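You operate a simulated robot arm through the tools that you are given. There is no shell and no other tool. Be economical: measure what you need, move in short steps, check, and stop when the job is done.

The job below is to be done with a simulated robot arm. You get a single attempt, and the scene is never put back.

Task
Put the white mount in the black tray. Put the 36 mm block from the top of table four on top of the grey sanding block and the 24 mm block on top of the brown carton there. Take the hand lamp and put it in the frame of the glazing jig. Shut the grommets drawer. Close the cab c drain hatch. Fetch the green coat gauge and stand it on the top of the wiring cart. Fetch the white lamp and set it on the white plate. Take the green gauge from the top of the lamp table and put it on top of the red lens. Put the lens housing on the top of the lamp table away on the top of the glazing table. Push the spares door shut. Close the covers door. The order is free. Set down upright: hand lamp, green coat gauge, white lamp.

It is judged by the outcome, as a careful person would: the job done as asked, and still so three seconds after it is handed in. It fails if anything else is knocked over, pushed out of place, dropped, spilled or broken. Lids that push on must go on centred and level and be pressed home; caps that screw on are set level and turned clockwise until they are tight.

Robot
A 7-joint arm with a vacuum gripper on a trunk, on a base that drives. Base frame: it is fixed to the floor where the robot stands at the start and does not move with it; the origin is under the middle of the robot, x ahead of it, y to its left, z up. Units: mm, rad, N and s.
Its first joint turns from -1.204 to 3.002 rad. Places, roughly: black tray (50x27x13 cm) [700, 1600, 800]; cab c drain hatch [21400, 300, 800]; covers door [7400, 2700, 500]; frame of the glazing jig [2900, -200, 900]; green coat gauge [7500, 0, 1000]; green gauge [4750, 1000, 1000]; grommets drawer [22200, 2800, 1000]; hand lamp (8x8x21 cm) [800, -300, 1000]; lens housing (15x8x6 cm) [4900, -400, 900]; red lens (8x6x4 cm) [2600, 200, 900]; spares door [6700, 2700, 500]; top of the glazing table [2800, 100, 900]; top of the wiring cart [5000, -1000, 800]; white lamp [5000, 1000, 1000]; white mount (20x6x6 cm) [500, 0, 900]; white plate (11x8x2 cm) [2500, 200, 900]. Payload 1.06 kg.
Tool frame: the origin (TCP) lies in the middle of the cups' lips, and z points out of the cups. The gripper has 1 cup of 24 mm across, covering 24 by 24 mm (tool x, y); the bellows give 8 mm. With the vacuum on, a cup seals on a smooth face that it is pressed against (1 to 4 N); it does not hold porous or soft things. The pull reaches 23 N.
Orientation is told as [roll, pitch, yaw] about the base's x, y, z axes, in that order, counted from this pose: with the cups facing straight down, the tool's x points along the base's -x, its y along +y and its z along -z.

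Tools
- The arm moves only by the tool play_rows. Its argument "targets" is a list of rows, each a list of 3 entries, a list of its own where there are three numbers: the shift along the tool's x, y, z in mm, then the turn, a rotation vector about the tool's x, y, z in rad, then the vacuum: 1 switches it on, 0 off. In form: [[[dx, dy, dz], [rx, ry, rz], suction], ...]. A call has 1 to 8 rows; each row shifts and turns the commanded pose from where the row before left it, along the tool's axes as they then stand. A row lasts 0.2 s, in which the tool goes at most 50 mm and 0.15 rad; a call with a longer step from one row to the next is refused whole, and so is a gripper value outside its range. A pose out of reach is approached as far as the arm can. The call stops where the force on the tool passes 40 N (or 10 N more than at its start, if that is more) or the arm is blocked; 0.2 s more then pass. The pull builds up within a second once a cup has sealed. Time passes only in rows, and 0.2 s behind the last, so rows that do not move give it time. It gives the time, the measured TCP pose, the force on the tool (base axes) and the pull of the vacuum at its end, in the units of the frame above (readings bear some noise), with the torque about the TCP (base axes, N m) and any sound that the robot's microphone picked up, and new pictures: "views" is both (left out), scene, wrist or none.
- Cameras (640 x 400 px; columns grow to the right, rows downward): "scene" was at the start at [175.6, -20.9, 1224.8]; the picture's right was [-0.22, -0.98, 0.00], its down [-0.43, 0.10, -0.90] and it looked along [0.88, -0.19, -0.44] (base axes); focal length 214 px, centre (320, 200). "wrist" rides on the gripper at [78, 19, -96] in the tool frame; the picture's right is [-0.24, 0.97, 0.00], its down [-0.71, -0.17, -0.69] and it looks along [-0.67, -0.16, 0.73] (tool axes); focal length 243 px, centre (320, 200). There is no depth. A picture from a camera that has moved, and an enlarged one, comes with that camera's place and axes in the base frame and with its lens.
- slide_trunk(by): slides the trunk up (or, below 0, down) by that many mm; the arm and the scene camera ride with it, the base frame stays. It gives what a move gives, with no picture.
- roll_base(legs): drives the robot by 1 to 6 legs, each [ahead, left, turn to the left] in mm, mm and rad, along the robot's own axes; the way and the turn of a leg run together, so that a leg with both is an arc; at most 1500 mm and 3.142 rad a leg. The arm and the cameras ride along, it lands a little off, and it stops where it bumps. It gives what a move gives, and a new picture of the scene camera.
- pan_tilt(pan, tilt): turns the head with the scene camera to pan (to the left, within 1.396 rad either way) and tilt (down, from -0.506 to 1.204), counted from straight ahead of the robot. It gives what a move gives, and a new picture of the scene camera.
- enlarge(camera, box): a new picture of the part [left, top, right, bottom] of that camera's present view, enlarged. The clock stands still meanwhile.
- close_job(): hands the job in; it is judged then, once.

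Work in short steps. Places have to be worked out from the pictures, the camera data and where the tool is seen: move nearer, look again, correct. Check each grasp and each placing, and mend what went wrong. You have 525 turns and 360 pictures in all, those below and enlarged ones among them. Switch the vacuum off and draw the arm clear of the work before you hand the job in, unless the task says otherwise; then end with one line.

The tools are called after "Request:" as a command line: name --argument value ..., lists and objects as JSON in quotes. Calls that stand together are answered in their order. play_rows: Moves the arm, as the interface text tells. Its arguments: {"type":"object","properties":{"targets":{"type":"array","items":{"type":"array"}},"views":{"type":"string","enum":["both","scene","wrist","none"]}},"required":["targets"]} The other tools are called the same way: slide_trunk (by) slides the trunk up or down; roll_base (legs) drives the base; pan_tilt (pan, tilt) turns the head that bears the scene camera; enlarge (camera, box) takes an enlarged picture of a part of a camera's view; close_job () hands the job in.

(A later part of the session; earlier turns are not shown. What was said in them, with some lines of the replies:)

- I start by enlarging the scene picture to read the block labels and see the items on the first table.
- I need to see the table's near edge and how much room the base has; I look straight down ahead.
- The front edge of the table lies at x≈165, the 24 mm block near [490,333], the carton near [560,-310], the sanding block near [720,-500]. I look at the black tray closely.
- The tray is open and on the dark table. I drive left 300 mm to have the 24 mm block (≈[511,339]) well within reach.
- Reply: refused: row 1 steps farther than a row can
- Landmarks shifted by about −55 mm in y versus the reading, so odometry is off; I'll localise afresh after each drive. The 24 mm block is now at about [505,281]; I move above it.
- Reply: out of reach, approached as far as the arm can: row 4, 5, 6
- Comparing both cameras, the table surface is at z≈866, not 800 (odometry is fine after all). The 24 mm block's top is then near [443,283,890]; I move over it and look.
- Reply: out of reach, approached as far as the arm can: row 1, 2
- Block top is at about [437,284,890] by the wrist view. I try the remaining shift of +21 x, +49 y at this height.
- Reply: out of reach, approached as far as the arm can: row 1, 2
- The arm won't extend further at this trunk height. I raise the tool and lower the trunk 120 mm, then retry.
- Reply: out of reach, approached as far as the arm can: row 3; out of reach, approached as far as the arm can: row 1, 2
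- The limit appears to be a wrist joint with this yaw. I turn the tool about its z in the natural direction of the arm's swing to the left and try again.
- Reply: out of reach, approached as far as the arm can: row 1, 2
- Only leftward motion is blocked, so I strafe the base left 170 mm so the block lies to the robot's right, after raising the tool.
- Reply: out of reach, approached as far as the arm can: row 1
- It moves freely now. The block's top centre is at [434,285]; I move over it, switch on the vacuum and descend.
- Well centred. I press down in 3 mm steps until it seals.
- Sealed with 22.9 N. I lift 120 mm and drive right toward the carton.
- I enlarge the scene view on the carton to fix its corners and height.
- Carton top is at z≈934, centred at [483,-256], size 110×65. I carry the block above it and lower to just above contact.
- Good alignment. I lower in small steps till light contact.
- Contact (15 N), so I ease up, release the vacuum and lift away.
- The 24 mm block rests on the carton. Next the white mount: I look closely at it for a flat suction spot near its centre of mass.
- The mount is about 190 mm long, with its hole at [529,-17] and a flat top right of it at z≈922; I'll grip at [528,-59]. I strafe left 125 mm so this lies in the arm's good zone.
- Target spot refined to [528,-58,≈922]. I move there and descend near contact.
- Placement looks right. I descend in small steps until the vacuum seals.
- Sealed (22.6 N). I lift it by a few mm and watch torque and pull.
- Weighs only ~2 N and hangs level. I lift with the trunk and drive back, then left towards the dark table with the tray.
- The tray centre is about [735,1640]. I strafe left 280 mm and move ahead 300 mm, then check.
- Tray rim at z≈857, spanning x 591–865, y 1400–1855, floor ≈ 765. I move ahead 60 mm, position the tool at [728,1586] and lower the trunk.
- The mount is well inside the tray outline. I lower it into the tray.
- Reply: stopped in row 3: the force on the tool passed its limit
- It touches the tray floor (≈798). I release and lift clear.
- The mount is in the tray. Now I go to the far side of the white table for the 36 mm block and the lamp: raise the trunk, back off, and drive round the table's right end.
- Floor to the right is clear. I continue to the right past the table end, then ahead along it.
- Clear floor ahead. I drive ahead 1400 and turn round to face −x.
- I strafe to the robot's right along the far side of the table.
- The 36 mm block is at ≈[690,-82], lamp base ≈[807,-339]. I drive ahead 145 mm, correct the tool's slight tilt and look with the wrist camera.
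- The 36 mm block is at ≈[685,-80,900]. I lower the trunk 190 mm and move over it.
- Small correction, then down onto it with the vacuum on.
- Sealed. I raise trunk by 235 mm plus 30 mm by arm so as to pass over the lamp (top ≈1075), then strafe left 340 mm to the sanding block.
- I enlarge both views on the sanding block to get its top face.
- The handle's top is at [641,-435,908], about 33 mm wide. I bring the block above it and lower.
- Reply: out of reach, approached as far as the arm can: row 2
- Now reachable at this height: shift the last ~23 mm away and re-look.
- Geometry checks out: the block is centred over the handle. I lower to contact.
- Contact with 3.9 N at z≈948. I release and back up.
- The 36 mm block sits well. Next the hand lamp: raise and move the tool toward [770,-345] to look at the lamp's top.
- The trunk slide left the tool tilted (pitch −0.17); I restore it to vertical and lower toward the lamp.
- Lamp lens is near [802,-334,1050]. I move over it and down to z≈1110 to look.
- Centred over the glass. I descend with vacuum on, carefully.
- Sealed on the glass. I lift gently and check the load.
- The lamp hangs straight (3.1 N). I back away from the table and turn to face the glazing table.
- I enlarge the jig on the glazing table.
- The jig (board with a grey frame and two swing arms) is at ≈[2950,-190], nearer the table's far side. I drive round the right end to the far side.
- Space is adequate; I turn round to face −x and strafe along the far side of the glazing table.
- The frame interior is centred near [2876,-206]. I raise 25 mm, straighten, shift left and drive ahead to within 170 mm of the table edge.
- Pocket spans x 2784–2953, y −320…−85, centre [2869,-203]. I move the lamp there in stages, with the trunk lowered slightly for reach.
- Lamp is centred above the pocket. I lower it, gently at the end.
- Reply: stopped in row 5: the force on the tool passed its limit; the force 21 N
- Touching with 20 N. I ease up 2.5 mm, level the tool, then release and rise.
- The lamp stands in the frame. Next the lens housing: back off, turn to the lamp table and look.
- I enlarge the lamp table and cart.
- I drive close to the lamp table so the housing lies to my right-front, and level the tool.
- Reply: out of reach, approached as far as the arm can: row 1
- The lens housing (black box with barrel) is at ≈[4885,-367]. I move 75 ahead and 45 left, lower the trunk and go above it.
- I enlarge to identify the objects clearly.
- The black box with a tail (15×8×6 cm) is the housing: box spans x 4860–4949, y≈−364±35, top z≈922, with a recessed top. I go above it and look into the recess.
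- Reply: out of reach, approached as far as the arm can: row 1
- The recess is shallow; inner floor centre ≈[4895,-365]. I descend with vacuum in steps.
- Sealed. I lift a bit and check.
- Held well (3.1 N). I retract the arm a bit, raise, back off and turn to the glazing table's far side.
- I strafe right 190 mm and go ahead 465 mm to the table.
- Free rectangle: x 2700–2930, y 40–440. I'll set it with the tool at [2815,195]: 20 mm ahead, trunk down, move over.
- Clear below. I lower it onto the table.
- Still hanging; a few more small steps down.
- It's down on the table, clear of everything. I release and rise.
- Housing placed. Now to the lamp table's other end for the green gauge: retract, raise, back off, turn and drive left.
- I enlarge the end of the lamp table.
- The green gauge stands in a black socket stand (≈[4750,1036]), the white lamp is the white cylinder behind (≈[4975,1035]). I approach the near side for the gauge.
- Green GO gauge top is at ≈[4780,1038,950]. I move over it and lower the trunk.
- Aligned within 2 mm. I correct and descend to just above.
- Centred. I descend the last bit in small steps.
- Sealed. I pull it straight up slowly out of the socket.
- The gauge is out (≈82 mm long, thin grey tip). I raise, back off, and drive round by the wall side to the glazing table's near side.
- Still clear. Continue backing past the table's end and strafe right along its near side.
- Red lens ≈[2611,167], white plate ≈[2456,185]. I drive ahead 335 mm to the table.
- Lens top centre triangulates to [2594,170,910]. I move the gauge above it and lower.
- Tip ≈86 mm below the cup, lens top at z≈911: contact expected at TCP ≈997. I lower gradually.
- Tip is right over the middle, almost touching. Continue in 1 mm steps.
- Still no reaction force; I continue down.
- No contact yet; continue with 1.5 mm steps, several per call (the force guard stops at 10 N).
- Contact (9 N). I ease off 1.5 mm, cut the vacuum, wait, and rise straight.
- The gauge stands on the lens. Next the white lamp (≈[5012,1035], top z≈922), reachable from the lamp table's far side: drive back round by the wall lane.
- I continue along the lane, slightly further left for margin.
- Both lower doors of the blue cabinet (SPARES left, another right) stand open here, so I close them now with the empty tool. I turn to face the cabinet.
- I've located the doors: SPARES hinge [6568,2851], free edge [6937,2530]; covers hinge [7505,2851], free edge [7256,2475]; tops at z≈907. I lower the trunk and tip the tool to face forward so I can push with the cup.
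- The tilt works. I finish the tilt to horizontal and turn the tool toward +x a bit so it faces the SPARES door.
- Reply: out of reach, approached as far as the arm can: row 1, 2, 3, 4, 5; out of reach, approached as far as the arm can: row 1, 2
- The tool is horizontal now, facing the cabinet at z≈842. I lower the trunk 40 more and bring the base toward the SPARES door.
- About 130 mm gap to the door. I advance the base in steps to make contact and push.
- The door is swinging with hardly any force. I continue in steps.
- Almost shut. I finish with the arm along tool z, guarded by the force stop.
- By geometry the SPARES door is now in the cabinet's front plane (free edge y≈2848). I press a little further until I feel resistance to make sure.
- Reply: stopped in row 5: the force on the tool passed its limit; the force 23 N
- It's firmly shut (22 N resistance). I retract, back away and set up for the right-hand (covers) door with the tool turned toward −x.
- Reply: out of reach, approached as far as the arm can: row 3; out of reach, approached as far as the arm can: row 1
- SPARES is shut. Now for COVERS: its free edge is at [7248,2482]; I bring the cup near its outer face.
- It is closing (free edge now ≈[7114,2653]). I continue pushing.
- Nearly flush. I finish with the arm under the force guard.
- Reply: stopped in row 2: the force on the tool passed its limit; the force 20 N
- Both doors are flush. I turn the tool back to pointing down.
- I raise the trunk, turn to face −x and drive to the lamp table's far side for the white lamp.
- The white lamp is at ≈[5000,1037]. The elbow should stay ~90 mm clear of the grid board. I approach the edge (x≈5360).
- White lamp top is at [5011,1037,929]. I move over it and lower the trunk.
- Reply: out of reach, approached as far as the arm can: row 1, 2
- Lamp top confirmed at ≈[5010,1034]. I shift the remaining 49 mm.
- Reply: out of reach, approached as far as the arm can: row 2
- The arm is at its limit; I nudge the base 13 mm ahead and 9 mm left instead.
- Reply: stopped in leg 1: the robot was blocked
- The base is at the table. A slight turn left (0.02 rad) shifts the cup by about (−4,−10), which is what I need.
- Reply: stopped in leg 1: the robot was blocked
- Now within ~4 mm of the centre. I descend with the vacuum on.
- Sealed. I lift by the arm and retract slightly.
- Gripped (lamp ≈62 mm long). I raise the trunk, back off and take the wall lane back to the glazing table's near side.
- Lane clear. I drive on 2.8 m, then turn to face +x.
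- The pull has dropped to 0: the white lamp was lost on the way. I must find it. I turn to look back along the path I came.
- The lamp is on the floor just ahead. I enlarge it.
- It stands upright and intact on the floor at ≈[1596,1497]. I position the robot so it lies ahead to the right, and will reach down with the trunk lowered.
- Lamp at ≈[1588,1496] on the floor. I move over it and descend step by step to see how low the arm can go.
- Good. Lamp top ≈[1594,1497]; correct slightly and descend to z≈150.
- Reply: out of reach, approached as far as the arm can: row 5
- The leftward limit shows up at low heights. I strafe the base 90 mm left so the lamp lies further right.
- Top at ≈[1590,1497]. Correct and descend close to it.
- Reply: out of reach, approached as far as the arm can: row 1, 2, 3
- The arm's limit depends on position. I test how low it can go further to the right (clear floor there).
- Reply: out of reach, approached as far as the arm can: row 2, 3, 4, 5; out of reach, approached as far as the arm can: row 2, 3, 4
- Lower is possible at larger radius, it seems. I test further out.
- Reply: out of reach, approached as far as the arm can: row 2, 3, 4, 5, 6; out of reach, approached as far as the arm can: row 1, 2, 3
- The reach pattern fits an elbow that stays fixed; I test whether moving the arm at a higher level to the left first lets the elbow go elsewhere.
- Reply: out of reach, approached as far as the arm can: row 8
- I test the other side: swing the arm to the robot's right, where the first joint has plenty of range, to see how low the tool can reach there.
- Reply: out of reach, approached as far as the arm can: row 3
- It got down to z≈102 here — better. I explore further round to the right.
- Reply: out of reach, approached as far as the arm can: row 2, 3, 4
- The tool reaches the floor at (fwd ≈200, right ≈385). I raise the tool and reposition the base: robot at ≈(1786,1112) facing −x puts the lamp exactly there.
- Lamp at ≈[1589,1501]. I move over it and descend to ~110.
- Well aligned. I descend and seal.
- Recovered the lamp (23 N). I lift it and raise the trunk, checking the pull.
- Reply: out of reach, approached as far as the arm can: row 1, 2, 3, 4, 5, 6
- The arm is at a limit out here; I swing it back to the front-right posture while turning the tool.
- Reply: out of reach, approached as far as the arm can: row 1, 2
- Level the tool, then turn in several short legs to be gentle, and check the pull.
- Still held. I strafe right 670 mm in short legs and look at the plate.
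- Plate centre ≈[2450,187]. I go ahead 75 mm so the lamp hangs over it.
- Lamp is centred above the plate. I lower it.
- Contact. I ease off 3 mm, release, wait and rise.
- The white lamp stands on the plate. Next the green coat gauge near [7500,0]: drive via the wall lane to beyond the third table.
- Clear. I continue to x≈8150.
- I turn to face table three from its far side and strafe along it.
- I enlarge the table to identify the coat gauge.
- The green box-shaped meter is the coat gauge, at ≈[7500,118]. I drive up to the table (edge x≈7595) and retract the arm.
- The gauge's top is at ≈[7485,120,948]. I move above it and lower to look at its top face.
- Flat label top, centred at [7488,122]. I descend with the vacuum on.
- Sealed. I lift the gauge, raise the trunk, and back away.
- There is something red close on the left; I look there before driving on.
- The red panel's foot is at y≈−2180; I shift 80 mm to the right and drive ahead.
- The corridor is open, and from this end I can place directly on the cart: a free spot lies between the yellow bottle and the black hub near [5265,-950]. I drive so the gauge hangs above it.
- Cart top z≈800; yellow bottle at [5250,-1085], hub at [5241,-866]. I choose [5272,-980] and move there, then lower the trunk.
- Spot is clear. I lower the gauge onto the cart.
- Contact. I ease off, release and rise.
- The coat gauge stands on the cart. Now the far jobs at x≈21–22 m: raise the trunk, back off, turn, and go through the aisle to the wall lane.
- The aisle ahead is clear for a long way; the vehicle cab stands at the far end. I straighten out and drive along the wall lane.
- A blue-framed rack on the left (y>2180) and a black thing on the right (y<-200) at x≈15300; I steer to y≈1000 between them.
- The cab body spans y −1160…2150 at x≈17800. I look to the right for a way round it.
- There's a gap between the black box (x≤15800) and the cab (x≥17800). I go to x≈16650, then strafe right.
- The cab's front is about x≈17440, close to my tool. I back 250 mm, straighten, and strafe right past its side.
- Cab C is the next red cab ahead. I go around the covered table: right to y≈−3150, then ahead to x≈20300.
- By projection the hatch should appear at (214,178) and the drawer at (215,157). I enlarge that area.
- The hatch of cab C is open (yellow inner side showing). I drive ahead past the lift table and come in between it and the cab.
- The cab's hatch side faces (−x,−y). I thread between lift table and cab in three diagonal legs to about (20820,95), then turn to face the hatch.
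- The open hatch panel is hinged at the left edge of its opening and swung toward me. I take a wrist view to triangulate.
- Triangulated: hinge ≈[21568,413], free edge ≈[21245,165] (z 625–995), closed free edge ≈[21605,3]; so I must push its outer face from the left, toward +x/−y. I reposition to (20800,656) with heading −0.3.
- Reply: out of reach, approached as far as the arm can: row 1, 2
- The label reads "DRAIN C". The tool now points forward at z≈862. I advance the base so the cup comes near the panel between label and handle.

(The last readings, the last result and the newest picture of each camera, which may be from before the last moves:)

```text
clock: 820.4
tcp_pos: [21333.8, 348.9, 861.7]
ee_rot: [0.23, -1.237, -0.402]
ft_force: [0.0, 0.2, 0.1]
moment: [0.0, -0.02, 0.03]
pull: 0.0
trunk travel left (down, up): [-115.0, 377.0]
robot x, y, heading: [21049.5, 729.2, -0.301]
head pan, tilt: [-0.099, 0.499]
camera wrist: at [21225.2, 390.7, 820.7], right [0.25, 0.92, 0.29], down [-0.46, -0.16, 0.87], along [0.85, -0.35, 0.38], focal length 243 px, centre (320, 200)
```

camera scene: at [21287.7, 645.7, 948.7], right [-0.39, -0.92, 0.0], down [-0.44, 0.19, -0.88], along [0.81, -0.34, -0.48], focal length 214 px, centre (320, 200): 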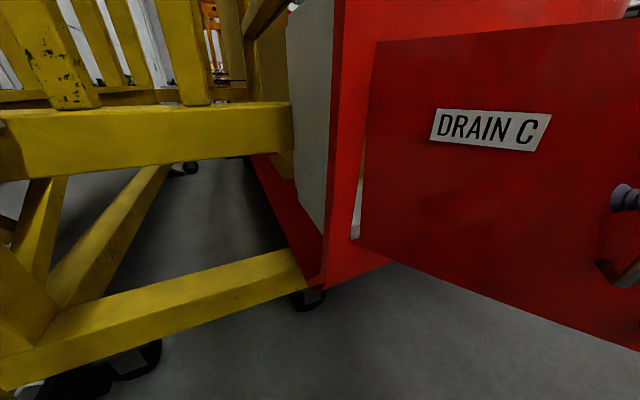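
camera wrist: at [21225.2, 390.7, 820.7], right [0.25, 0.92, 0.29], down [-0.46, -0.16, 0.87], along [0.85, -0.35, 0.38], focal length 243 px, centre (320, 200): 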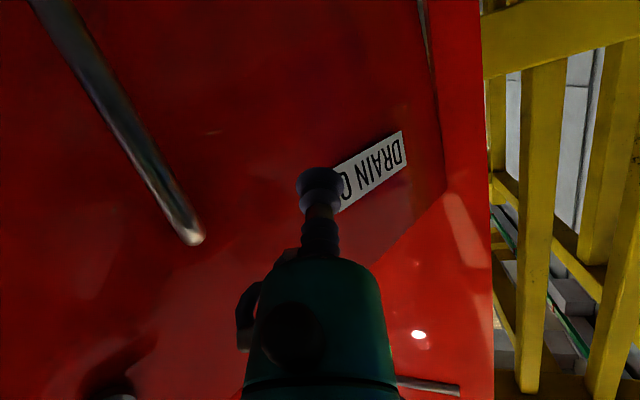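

Gap ≈130 mm; I shift a bit to the right for more leverage and push on in steps with the base.

Request:
roll_base --legs '[[72, -30, 0]]'

Request:
roll_base --legs '[[60, -5, 0]]'

```text
clock: 821.5
tcp_pos: [21390.3, 297.2, 861.8]
ee_rot: [0.23, -1.238, -0.4]
ft_force: [0.3, 0.1, 0.2]
moment: [0.03, -0.01, 0.0]
pull: 0.1
trunk travel left (down, up): [-115.0, 377.0]
robot x, y, heading: [21110.2, 676.7, -0.301]
head pan, tilt: [-0.099, 0.499]
camera scene: at [21345.4, 595.0, 948.7], right [-0.39, -0.92, 0.0], down [-0.44, 0.19, -0.88], along [0.81, -0.34, -0.48], focal length 214 px, centre (320, 200)
```

scene: 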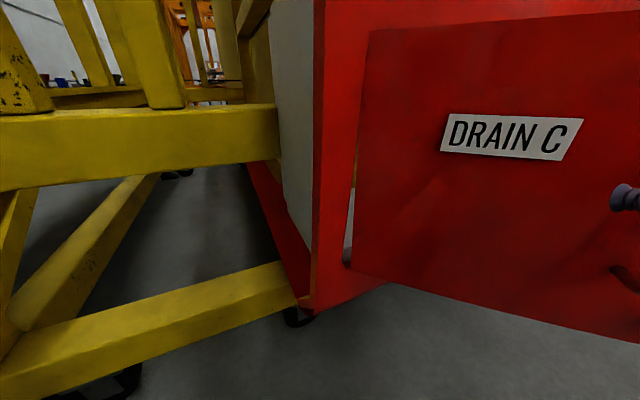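

```text
clock: 822.4
tcp_pos: [21446.7, 275.1, 862.0]
ee_rot: [0.231, -1.237, -0.402]
ft_force: [0.4, -0.8, -0.2]
moment: [-0.04, -0.03, 0.01]
pull: 0.1
trunk travel left (down, up): [-115.0, 377.0]
robot x, y, heading: [21162.8, 657.9, -0.3]
head pan, tilt: [-0.099, 0.499]
camera scene: at [21401.3, 572.0, 948.7], right [-0.39, -0.92, 0.0], down [-0.44, 0.19, -0.88], along [0.81, -0.34, -0.48], focal length 214 px, centre (320, 200)
```

scene: 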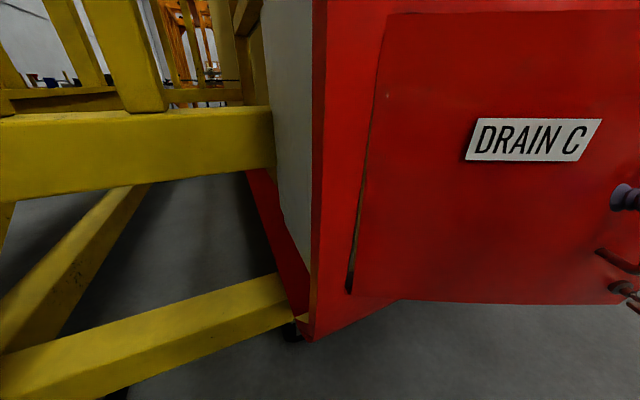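

The panel swings in. I continue.

Request:
roll_base --legs '[[60, -5, 0]]'

Request:
play_rows --targets '[[[0, 0, 12], [0, 0, 0], 0], [[0, 0, 12], [0, 0, 0], 0], [[0, 0, 12], [0, 0, 0], 0], [[0, 0, 10], [0, 0, 0], 0]]' --views "both"

```text
clock: 823.4
tcp_pos: [21501.3, 252.8, 862.7]
ee_rot: [0.23, -1.237, -0.402]
ft_force: [-0.5, 0.1, -0.4]
moment: [0.0, -0.02, 0.02]
pull: 0.1
trunk travel left (down, up): [-115.0, 377.0]
robot x, y, heading: [21221.2, 632.7, -0.307]
head pan, tilt: [-0.099, 0.499]
camera scene: at [21455.7, 549.8, 948.7], right [-0.39, -0.92, 0.0], down [-0.44, 0.19, -0.88], along [0.81, -0.34, -0.48], focal length 214 px, centre (320, 200)
```

scene: 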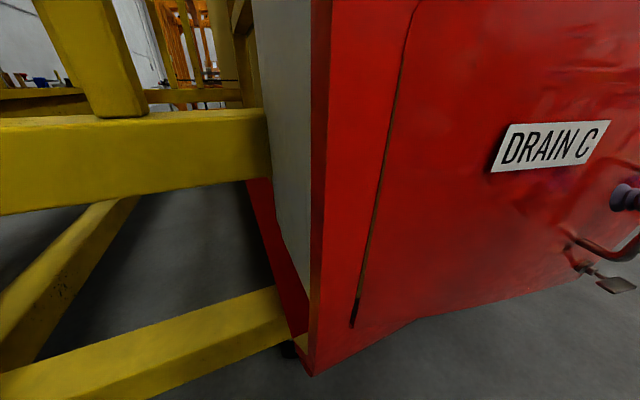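

```text
clock: 824.4
tcp_pos: [21546.4, 245.9, 847.8]
ee_rot: [0.231, -1.238, -0.403]
ft_force: [0.2, 0.0, -0.8]
moment: [-0.01, 0.01, 0.04]
pull: 0.0
trunk travel left (down, up): [-115.0, 377.0]
robot x, y, heading: [21222.2, 633.5, -0.306]
head pan, tilt: [-0.099, 0.499]
camera scene: at [21455.8, 549.8, 948.7], right [-0.39, -0.92, 0.0], down [-0.44, 0.19, -0.88], along [0.81, -0.34, -0.48], focal length 214 px, centre (320, 200)
camera wrist: at [21437.3, 289.1, 806.3], right [0.25, 0.92, 0.29], down [-0.46, -0.16, 0.87], along [0.85, -0.35, 0.39], focal length 243 px, centre (320, 200)
```

scene: 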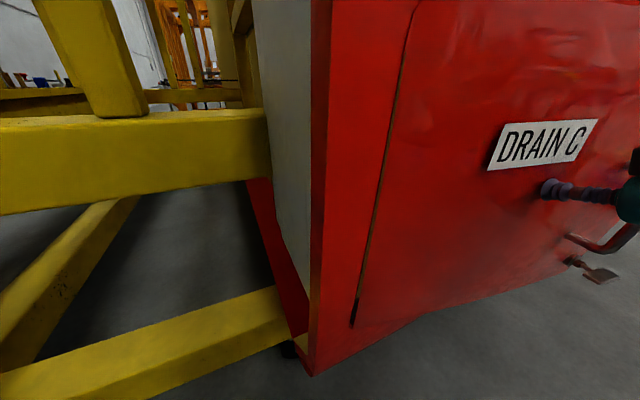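
wrist: 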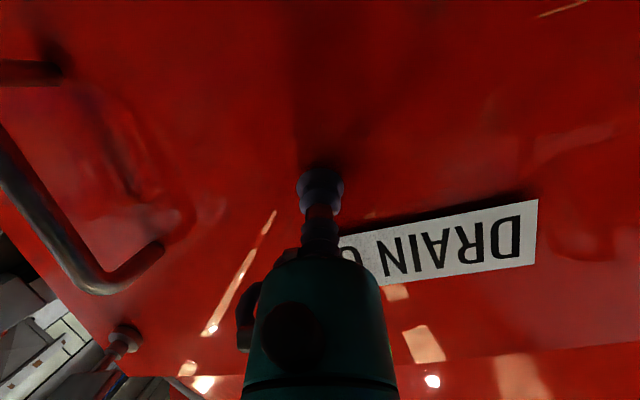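

Still moving freely; continue with guarded arm steps until resistance.

Request:
play_rows --targets '[[[0, 0, 10], [0, 0, 0], 0], [[0, 0, 10], [0, 0, 0], 0], [[0, 0, 10], [0, 0, 0], 0], [[0, 0, 8], [0, 0, 0], 0], [[0, 0, 6], [0, 0, 0], 0], [[0, 0, 6], [0, 0, 0], 0]]' --views "scene"

```text
clock: 825.8
tcp_pos: [21590.7, 239.2, 831.2]
ee_rot: [0.229, -1.239, -0.402]
ft_force: [-3.2, 0.1, -0.8]
moment: [0.0, -0.04, 0.01]
pull: 0.0
trunk travel left (down, up): [-115.0, 377.0]
robot x, y, heading: [21220.5, 634.0, -0.305]
head pan, tilt: [-0.099, 0.499]
camera scene: at [21455.4, 549.7, 948.7], right [-0.39, -0.92, 0.0], down [-0.44, 0.19, -0.88], along [0.81, -0.34, -0.48], focal length 214 px, centre (320, 200)
```

scene: 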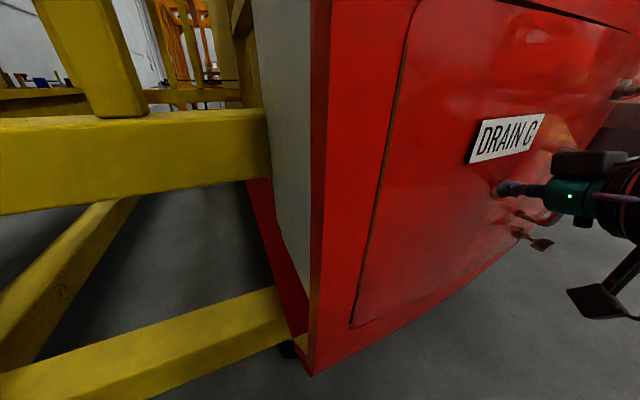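

Nearly flush with some force building. Continue pressing.

Request:
play_rows --targets '[[[0, 0, 6], [0, 0, 0], 0], [[0, 0, 6], [0, 0, 0], 0], [[0, 0, 6], [0, 0, 0], 0], [[0, 0, 6], [0, 0, 0], 0], [[0, 0, 6], [0, 0, 0], 0], [[0, 0, 6], [0, 0, 0], 0]]' --views "scene"

```text
clock: 826.4
tcp_pos: [21596.8, 236.1, 826.0]
ee_rot: [0.228, -1.224, -0.404]
ft_force: [-18.7, -1.7, -7.6]
moment: [-0.12, -0.32, 0.14]
pull: 0.1
trunk travel left (down, up): [-115.0, 377.0]
robot x, y, heading: [21221.5, 630.0, -0.304]
head pan, tilt: [-0.099, 0.499]
stopped in row 2: the force on the tool passed its limit (the readings are from after the stop); the commanded pose is now the measured one
camera scene: at [21453.5, 548.8, 948.9], right [-0.39, -0.92, 0.0], down [-0.44, 0.19, -0.88], along [0.81, -0.35, -0.48], focal length 214 px, centre (320, 200)
```

scene: 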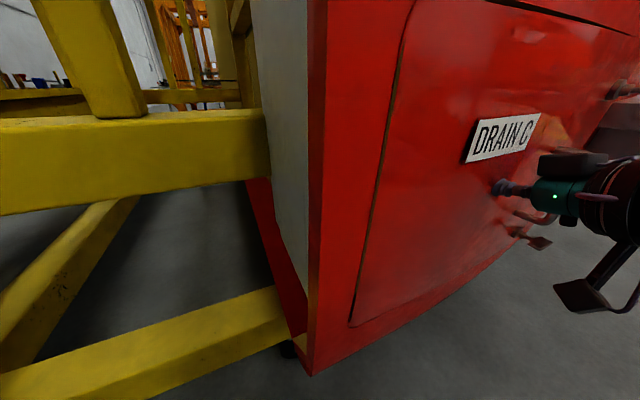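

Firm resistance (19 N). I retract, back off and look at the hatch squarely.

Request:
play_rows --targets '[[[0, 0, -30], [0, 0, 0], 0], [[0, 0, -40], [0, 0, 0], 0]]' --views "none"

Request:
roll_base --legs '[[-420, -100, 0]]'

Request:
enlarge --camera "scene" --box '[240, 0, 560, 220]'

```text
clock: 827.0
tcp_pos: [21536.5, 247.1, 849.1]
ee_rot: [0.224, -1.228, -0.397]
ft_force: [-0.3, -0.3, 0.1]
moment: [0.0, 0.0, -0.01]
pull: 0.0
trunk travel left (down, up): [-115.0, 377.0]
robot x, y, heading: [21223.7, 633.2, -0.306]
head pan, tilt: [-0.099, 0.499]
```

```text
clock: 829.6
tcp_pos: [21113.9, 274.3, 848.6]
ee_rot: [0.227, -1.228, -0.396]
ft_force: [0.3, 0.6, 0.2]
moment: [-0.03, 0.0, -0.03]
pull: 0.1
trunk travel left (down, up): [-115.0, 377.0]
robot x, y, heading: [20794.9, 663.9, -0.299]
head pan, tilt: [-0.099, 0.499]
camera scene: at [21031.2, 577.3, 948.7], right [-0.39, -0.92, 0.0], down [-0.44, 0.19, -0.88], along [0.81, -0.34, -0.48], focal length 214 px, centre (320, 200)
```

scene: 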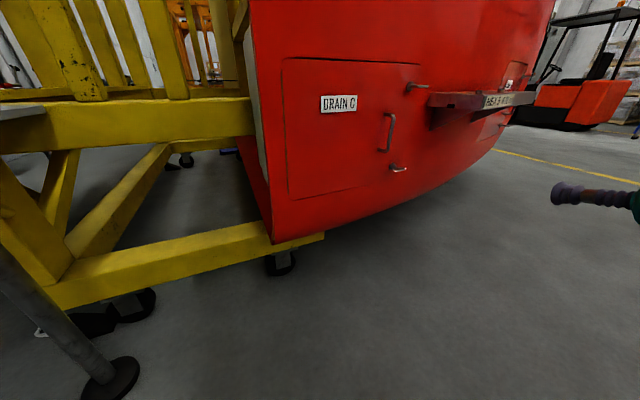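

```text
1.82 times, centred on (400, 110) of scene
camera zoom: at [21031.2, 577.3, 948.7], right [-0.39, -0.92, 0.0], down [-0.44, 0.19, -0.88], along [0.81, -0.34, -0.48], focal length 390 px, centre (174, 364)
```

zoom: 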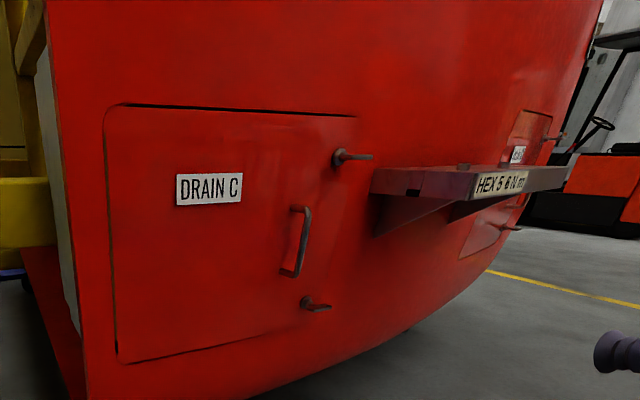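

The hatch is flush. Now the drawer in the blue cabinet by the wall: I go to the lane y≈2050, turn to face the wall and look.

Request:
roll_base --legs '[[0, 0, 0.3], [0, 1350, 0], [0, 0, 1.571]]'

Request:
slide_trunk --by 150

Request:
pan_tilt --pan -0.9 --tilt 0.4

```text
clock: 841.2
tcp_pos: [21078.2, 2447.0, 848.4]
ee_rot: [0.227, -1.229, 1.466]
ft_force: [-0.9, -0.3, -0.1]
moment: [0.02, 0.02, 0.0]
pull: 0.1
trunk travel left (down, up): [-115.0, 377.0]
robot x, y, heading: [20797.6, 2027.1, 1.561]
head pan, tilt: [-0.099, 0.499]
camera scene: at [20814.1, 2277.0, 948.7], right [0.99, -0.11, 0.0], down [-0.05, -0.48, -0.88], along [0.1, 0.87, -0.48], focal length 214 px, centre (320, 200)
```

scene: 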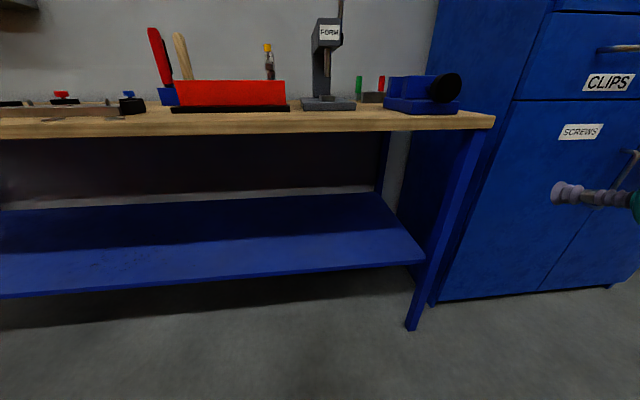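

```text
clock: 843.0
tcp_pos: [21078.0, 2447.0, 998.8]
ee_rot: [0.227, -1.228, 1.466]
ft_force: [0.5, 0.5, 0.1]
moment: [0.04, 0.0, -0.01]
pull: 0.2
trunk travel left (down, up): [-265.0, 227.0]
robot x, y, heading: [20800.6, 2034.4, 1.558]
head pan, tilt: [-0.099, 0.499]
```

```text
clock: 844.1
tcp_pos: [21077.6, 2446.6, 997.8]
ee_rot: [0.225, -1.229, 1.466]
ft_force: [1.1, 0.1, -0.5]
moment: [-0.01, 0.04, -0.01]
pull: 0.0
trunk travel left (down, up): [-265.0, 227.0]
robot x, y, heading: [20796.9, 2028.5, 1.564]
head pan, tilt: [-0.901, 0.4]
camera scene: at [20876.7, 2195.2, 1120.6], right [0.61, -0.79, 0.0], down [-0.31, -0.24, -0.92], along [0.73, 0.57, -0.39], focal length 214 px, centre (320, 200)
```

scene: 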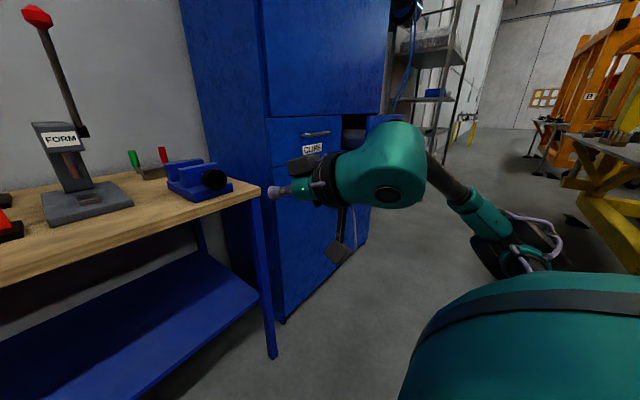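

The left drawer reads CLIPS (closed); the right one is open. I back off 130 mm, strafe right 1050 mm and look at it.

Request:
roll_base --legs '[[-130, 0, 0], [0, -1030, 0]]'

Request:
pan_tilt --pan -0.2 --tilt 0.35

```text
clock: 850.3
tcp_pos: [22106.4, 2310.6, 997.0]
ee_rot: [0.225, -1.229, 1.476]
ft_force: [0.2, -0.1, -0.2]
moment: [0.0, 0.01, 0.05]
pull: 0.0
trunk travel left (down, up): [-265.0, 227.0]
robot x, y, heading: [21829.0, 1892.2, 1.573]
head pan, tilt: [-0.901, 0.4]
camera scene: at [21908.1, 2057.8, 1120.6], right [0.62, -0.78, 0.0], down [-0.3, -0.24, -0.92], along [0.72, 0.57, -0.39], focal length 214 px, centre (320, 200)
```

scene: 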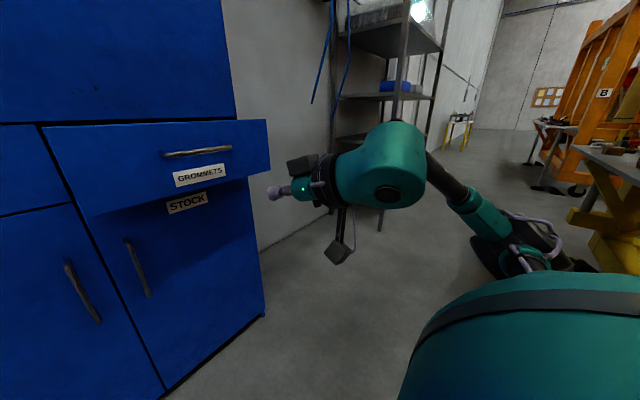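

```text
clock: 851.4
tcp_pos: [22105.8, 2312.7, 997.9]
ee_rot: [0.228, -1.228, 1.477]
ft_force: [0.2, 0.3, 0.8]
moment: [-0.01, 0.02, 0.0]
pull: 0.1
trunk travel left (down, up): [-265.0, 227.0]
robot x, y, heading: [21836.5, 1890.8, 1.57]
head pan, tilt: [-0.201, 0.351]
camera scene: at [21854.1, 2091.5, 1125.2], right [0.98, -0.2, 0.0], down [-0.07, -0.34, -0.94], along [0.19, 0.92, -0.34], focal length 214 px, centre (320, 200)
```

scene: 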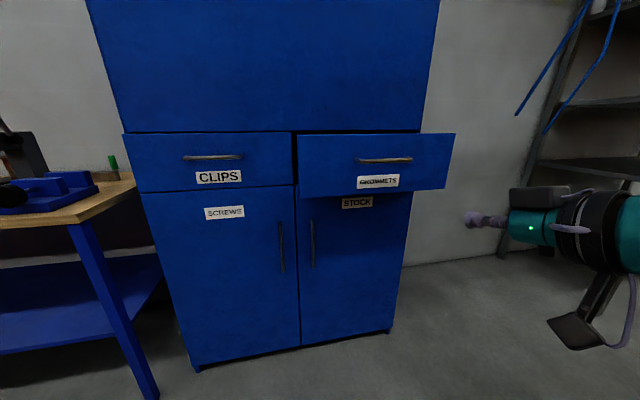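

GROMMETS drawer front is at y≈2705 (flush would be ≈2855), z 910–1093, centre x≈22168. I'll push on the flat area below the handle (z≈955).

Request:
slide_trunk --by -43

Request:
roll_base --legs '[[0, -64, 0], [330, 0, 0]]'

```text
clock: 852.2
tcp_pos: [22106.1, 2312.6, 956.9]
ee_rot: [0.225, -1.229, 1.477]
ft_force: [0.2, -0.8, -0.4]
moment: [0.04, 0.02, 0.02]
pull: 0.2
trunk travel left (down, up): [-222.0, 270.0]
robot x, y, heading: [21831.0, 1890.6, 1.562]
head pan, tilt: [-0.201, 0.351]
```

```text
clock: 855.0
tcp_pos: [22170.3, 2642.4, 956.3]
ee_rot: [0.227, -1.229, 1.478]
ft_force: [-0.6, -0.3, -0.2]
moment: [0.0, 0.01, -0.01]
pull: 0.0
trunk travel left (down, up): [-222.0, 270.0]
robot x, y, heading: [21895.4, 2222.7, 1.571]
head pan, tilt: [-0.201, 0.351]
camera scene: at [21917.1, 2433.1, 1082.1], right [0.98, -0.2, 0.0], down [-0.07, -0.34, -0.94], along [0.19, 0.92, -0.34], focal length 214 px, centre (320, 200)
```

scene: 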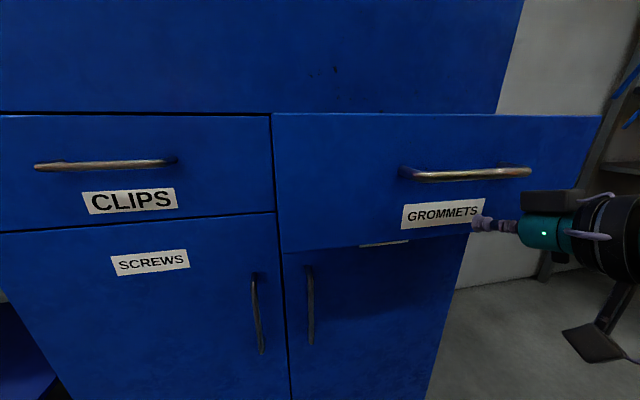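

Aligned below the handle. I push in with the base in steps.

Request:
roll_base --legs '[[90, 0, 0]]'

Request:
roll_base --legs '[[60, 0, 0]]'

```text
clock: 856.1
tcp_pos: [22169.1, 2735.0, 956.2]
ee_rot: [0.227, -1.228, 1.477]
ft_force: [-0.2, 0.3, -0.3]
moment: [0.0, 0.03, 0.02]
pull: 0.0
trunk travel left (down, up): [-222.0, 270.0]
robot x, y, heading: [21893.9, 2316.3, 1.572]
head pan, tilt: [-0.201, 0.351]
camera scene: at [21916.8, 2525.7, 1082.1], right [0.98, -0.2, 0.0], down [-0.07, -0.34, -0.94], along [0.19, 0.92, -0.34], focal length 214 px, centre (320, 200)
```

scene: 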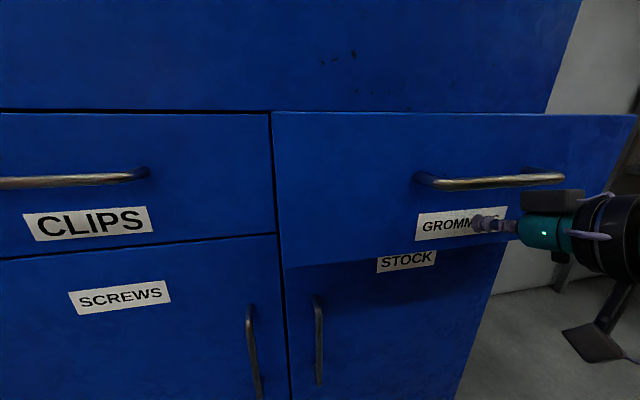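

```text
clock: 857.1
tcp_pos: [22168.7, 2795.5, 956.9]
ee_rot: [0.228, -1.229, 1.478]
ft_force: [-0.4, -0.2, 1.2]
moment: [0.03, 0.02, 0.0]
pull: 0.1
trunk travel left (down, up): [-222.0, 270.0]
robot x, y, heading: [21896.6, 2377.5, 1.571]
head pan, tilt: [-0.201, 0.351]
camera scene: at [21916.6, 2586.2, 1082.1], right [0.98, -0.2, 0.0], down [-0.07, -0.34, -0.94], along [0.19, 0.92, -0.34], focal length 214 px, centre (320, 200)
```

scene: 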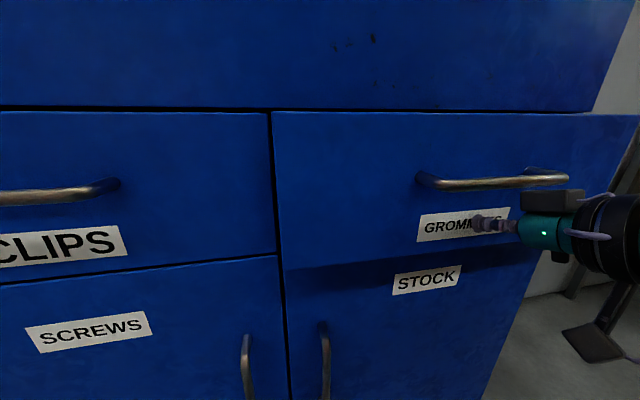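

Sliding in. Another 35 mm by base, then guarded arm steps.

Request:
roll_base --legs '[[35, 0, 0]]'

Request:
play_rows --targets '[[[0, 0, 7], [0, 0, 0], 0], [[0, 0, 7], [0, 0, 0], 0], [[0, 0, 6], [0, 0, 0], 0], [[0, 0, 5], [0, 0, 0], 0], [[0, 0, 5], [0, 0, 0], 0], [[0, 0, 5], [0, 0, 0], 0]]' --views "scene"

```text
clock: 858.0
tcp_pos: [22167.0, 2831.7, 955.8]
ee_rot: [0.226, -1.228, 1.478]
ft_force: [0.5, -0.5, 0.3]
moment: [0.03, 0.02, 0.01]
pull: 0.0
trunk travel left (down, up): [-222.0, 270.0]
robot x, y, heading: [21894.3, 2410.0, 1.578]
head pan, tilt: [-0.201, 0.351]
camera scene: at [21916.2, 2621.9, 1082.1], right [0.98, -0.2, 0.0], down [-0.07, -0.34, -0.94], along [0.18, 0.92, -0.34], focal length 214 px, centre (320, 200)
```

scene: 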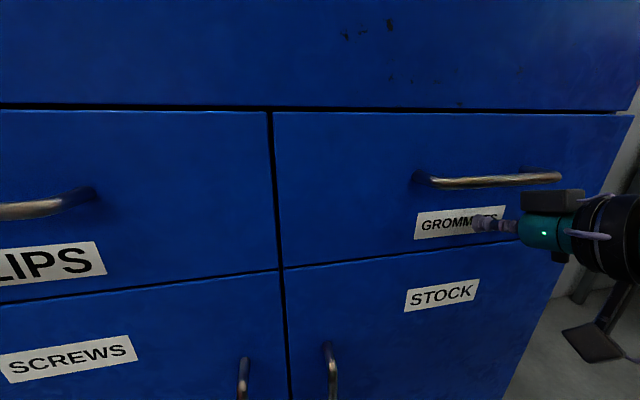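

```text
clock: 859.3
tcp_pos: [22162.2, 2856.5, 944.4]
ee_rot: [0.234, -1.222, 1.478]
ft_force: [1.1, -22.5, -3.7]
moment: [0.38, 0.2, -0.12]
pull: 0.0
trunk travel left (down, up): [-222.0, 270.0]
robot x, y, heading: [21896.3, 2410.5, 1.569]
head pan, tilt: [-0.201, 0.351]
stopped in row 6: the force on the tool passed its limit (the readings are from after the stop); the commanded pose is now the measured one
camera scene: at [21916.9, 2618.3, 1082.7], right [0.98, -0.2, 0.0], down [-0.07, -0.33, -0.94], along [0.19, 0.92, -0.34], focal length 214 px, centre (320, 200)
```

scene: 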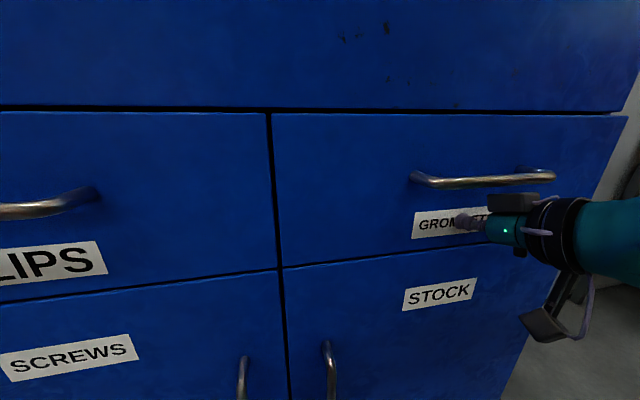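

The drawer is home (22 N resistance). I retract, back away and verify.

Request:
play_rows --targets '[[[0, 0, -25], [0, 0, 0], 0], [[0, 0, -40], [0, 0, 0], 0]]' --views "none"

Request:
roll_base --legs '[[-450, 0, 0]]'

```text
clock: 859.9
tcp_pos: [22171.0, 2800.5, 965.0]
ee_rot: [0.228, -1.22, 1.481]
ft_force: [-0.3, -0.9, 0.8]
moment: [-0.03, -0.01, 0.01]
pull: 0.0
trunk travel left (down, up): [-222.0, 270.0]
robot x, y, heading: [21898.2, 2411.6, 1.575]
head pan, tilt: [-0.201, 0.351]
```

```text
clock: 862.6
tcp_pos: [22167.0, 2348.6, 965.1]
ee_rot: [0.228, -1.221, 1.501]
ft_force: [0.6, 0.4, 0.4]
moment: [0.04, 0.04, 0.04]
pull: 0.1
trunk travel left (down, up): [-222.0, 270.0]
robot x, y, heading: [21901.5, 1954.8, 1.593]
head pan, tilt: [-0.201, 0.351]
camera scene: at [21917.7, 2166.1, 1082.2], right [0.98, -0.18, 0.0], down [-0.06, -0.34, -0.94], along [0.17, 0.92, -0.34], focal length 214 px, centre (320, 200)
```

scene: 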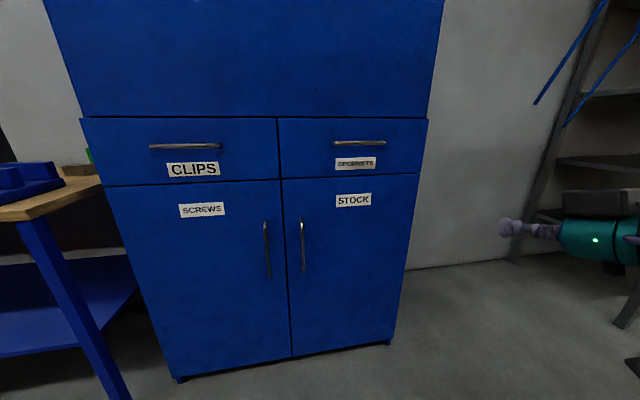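

Every item is done: the drawer is flush with its neighbour, the vacuum is off and the arm is clear. I hand the job in.

Request:
close_job

```text
The job is handed in.
```

I finished all twelve items and handed the job in. On the way I lost the white lamp from the cup; it landed upright on the floor looking undamaged, and I picked it up again and set it on the white plate.
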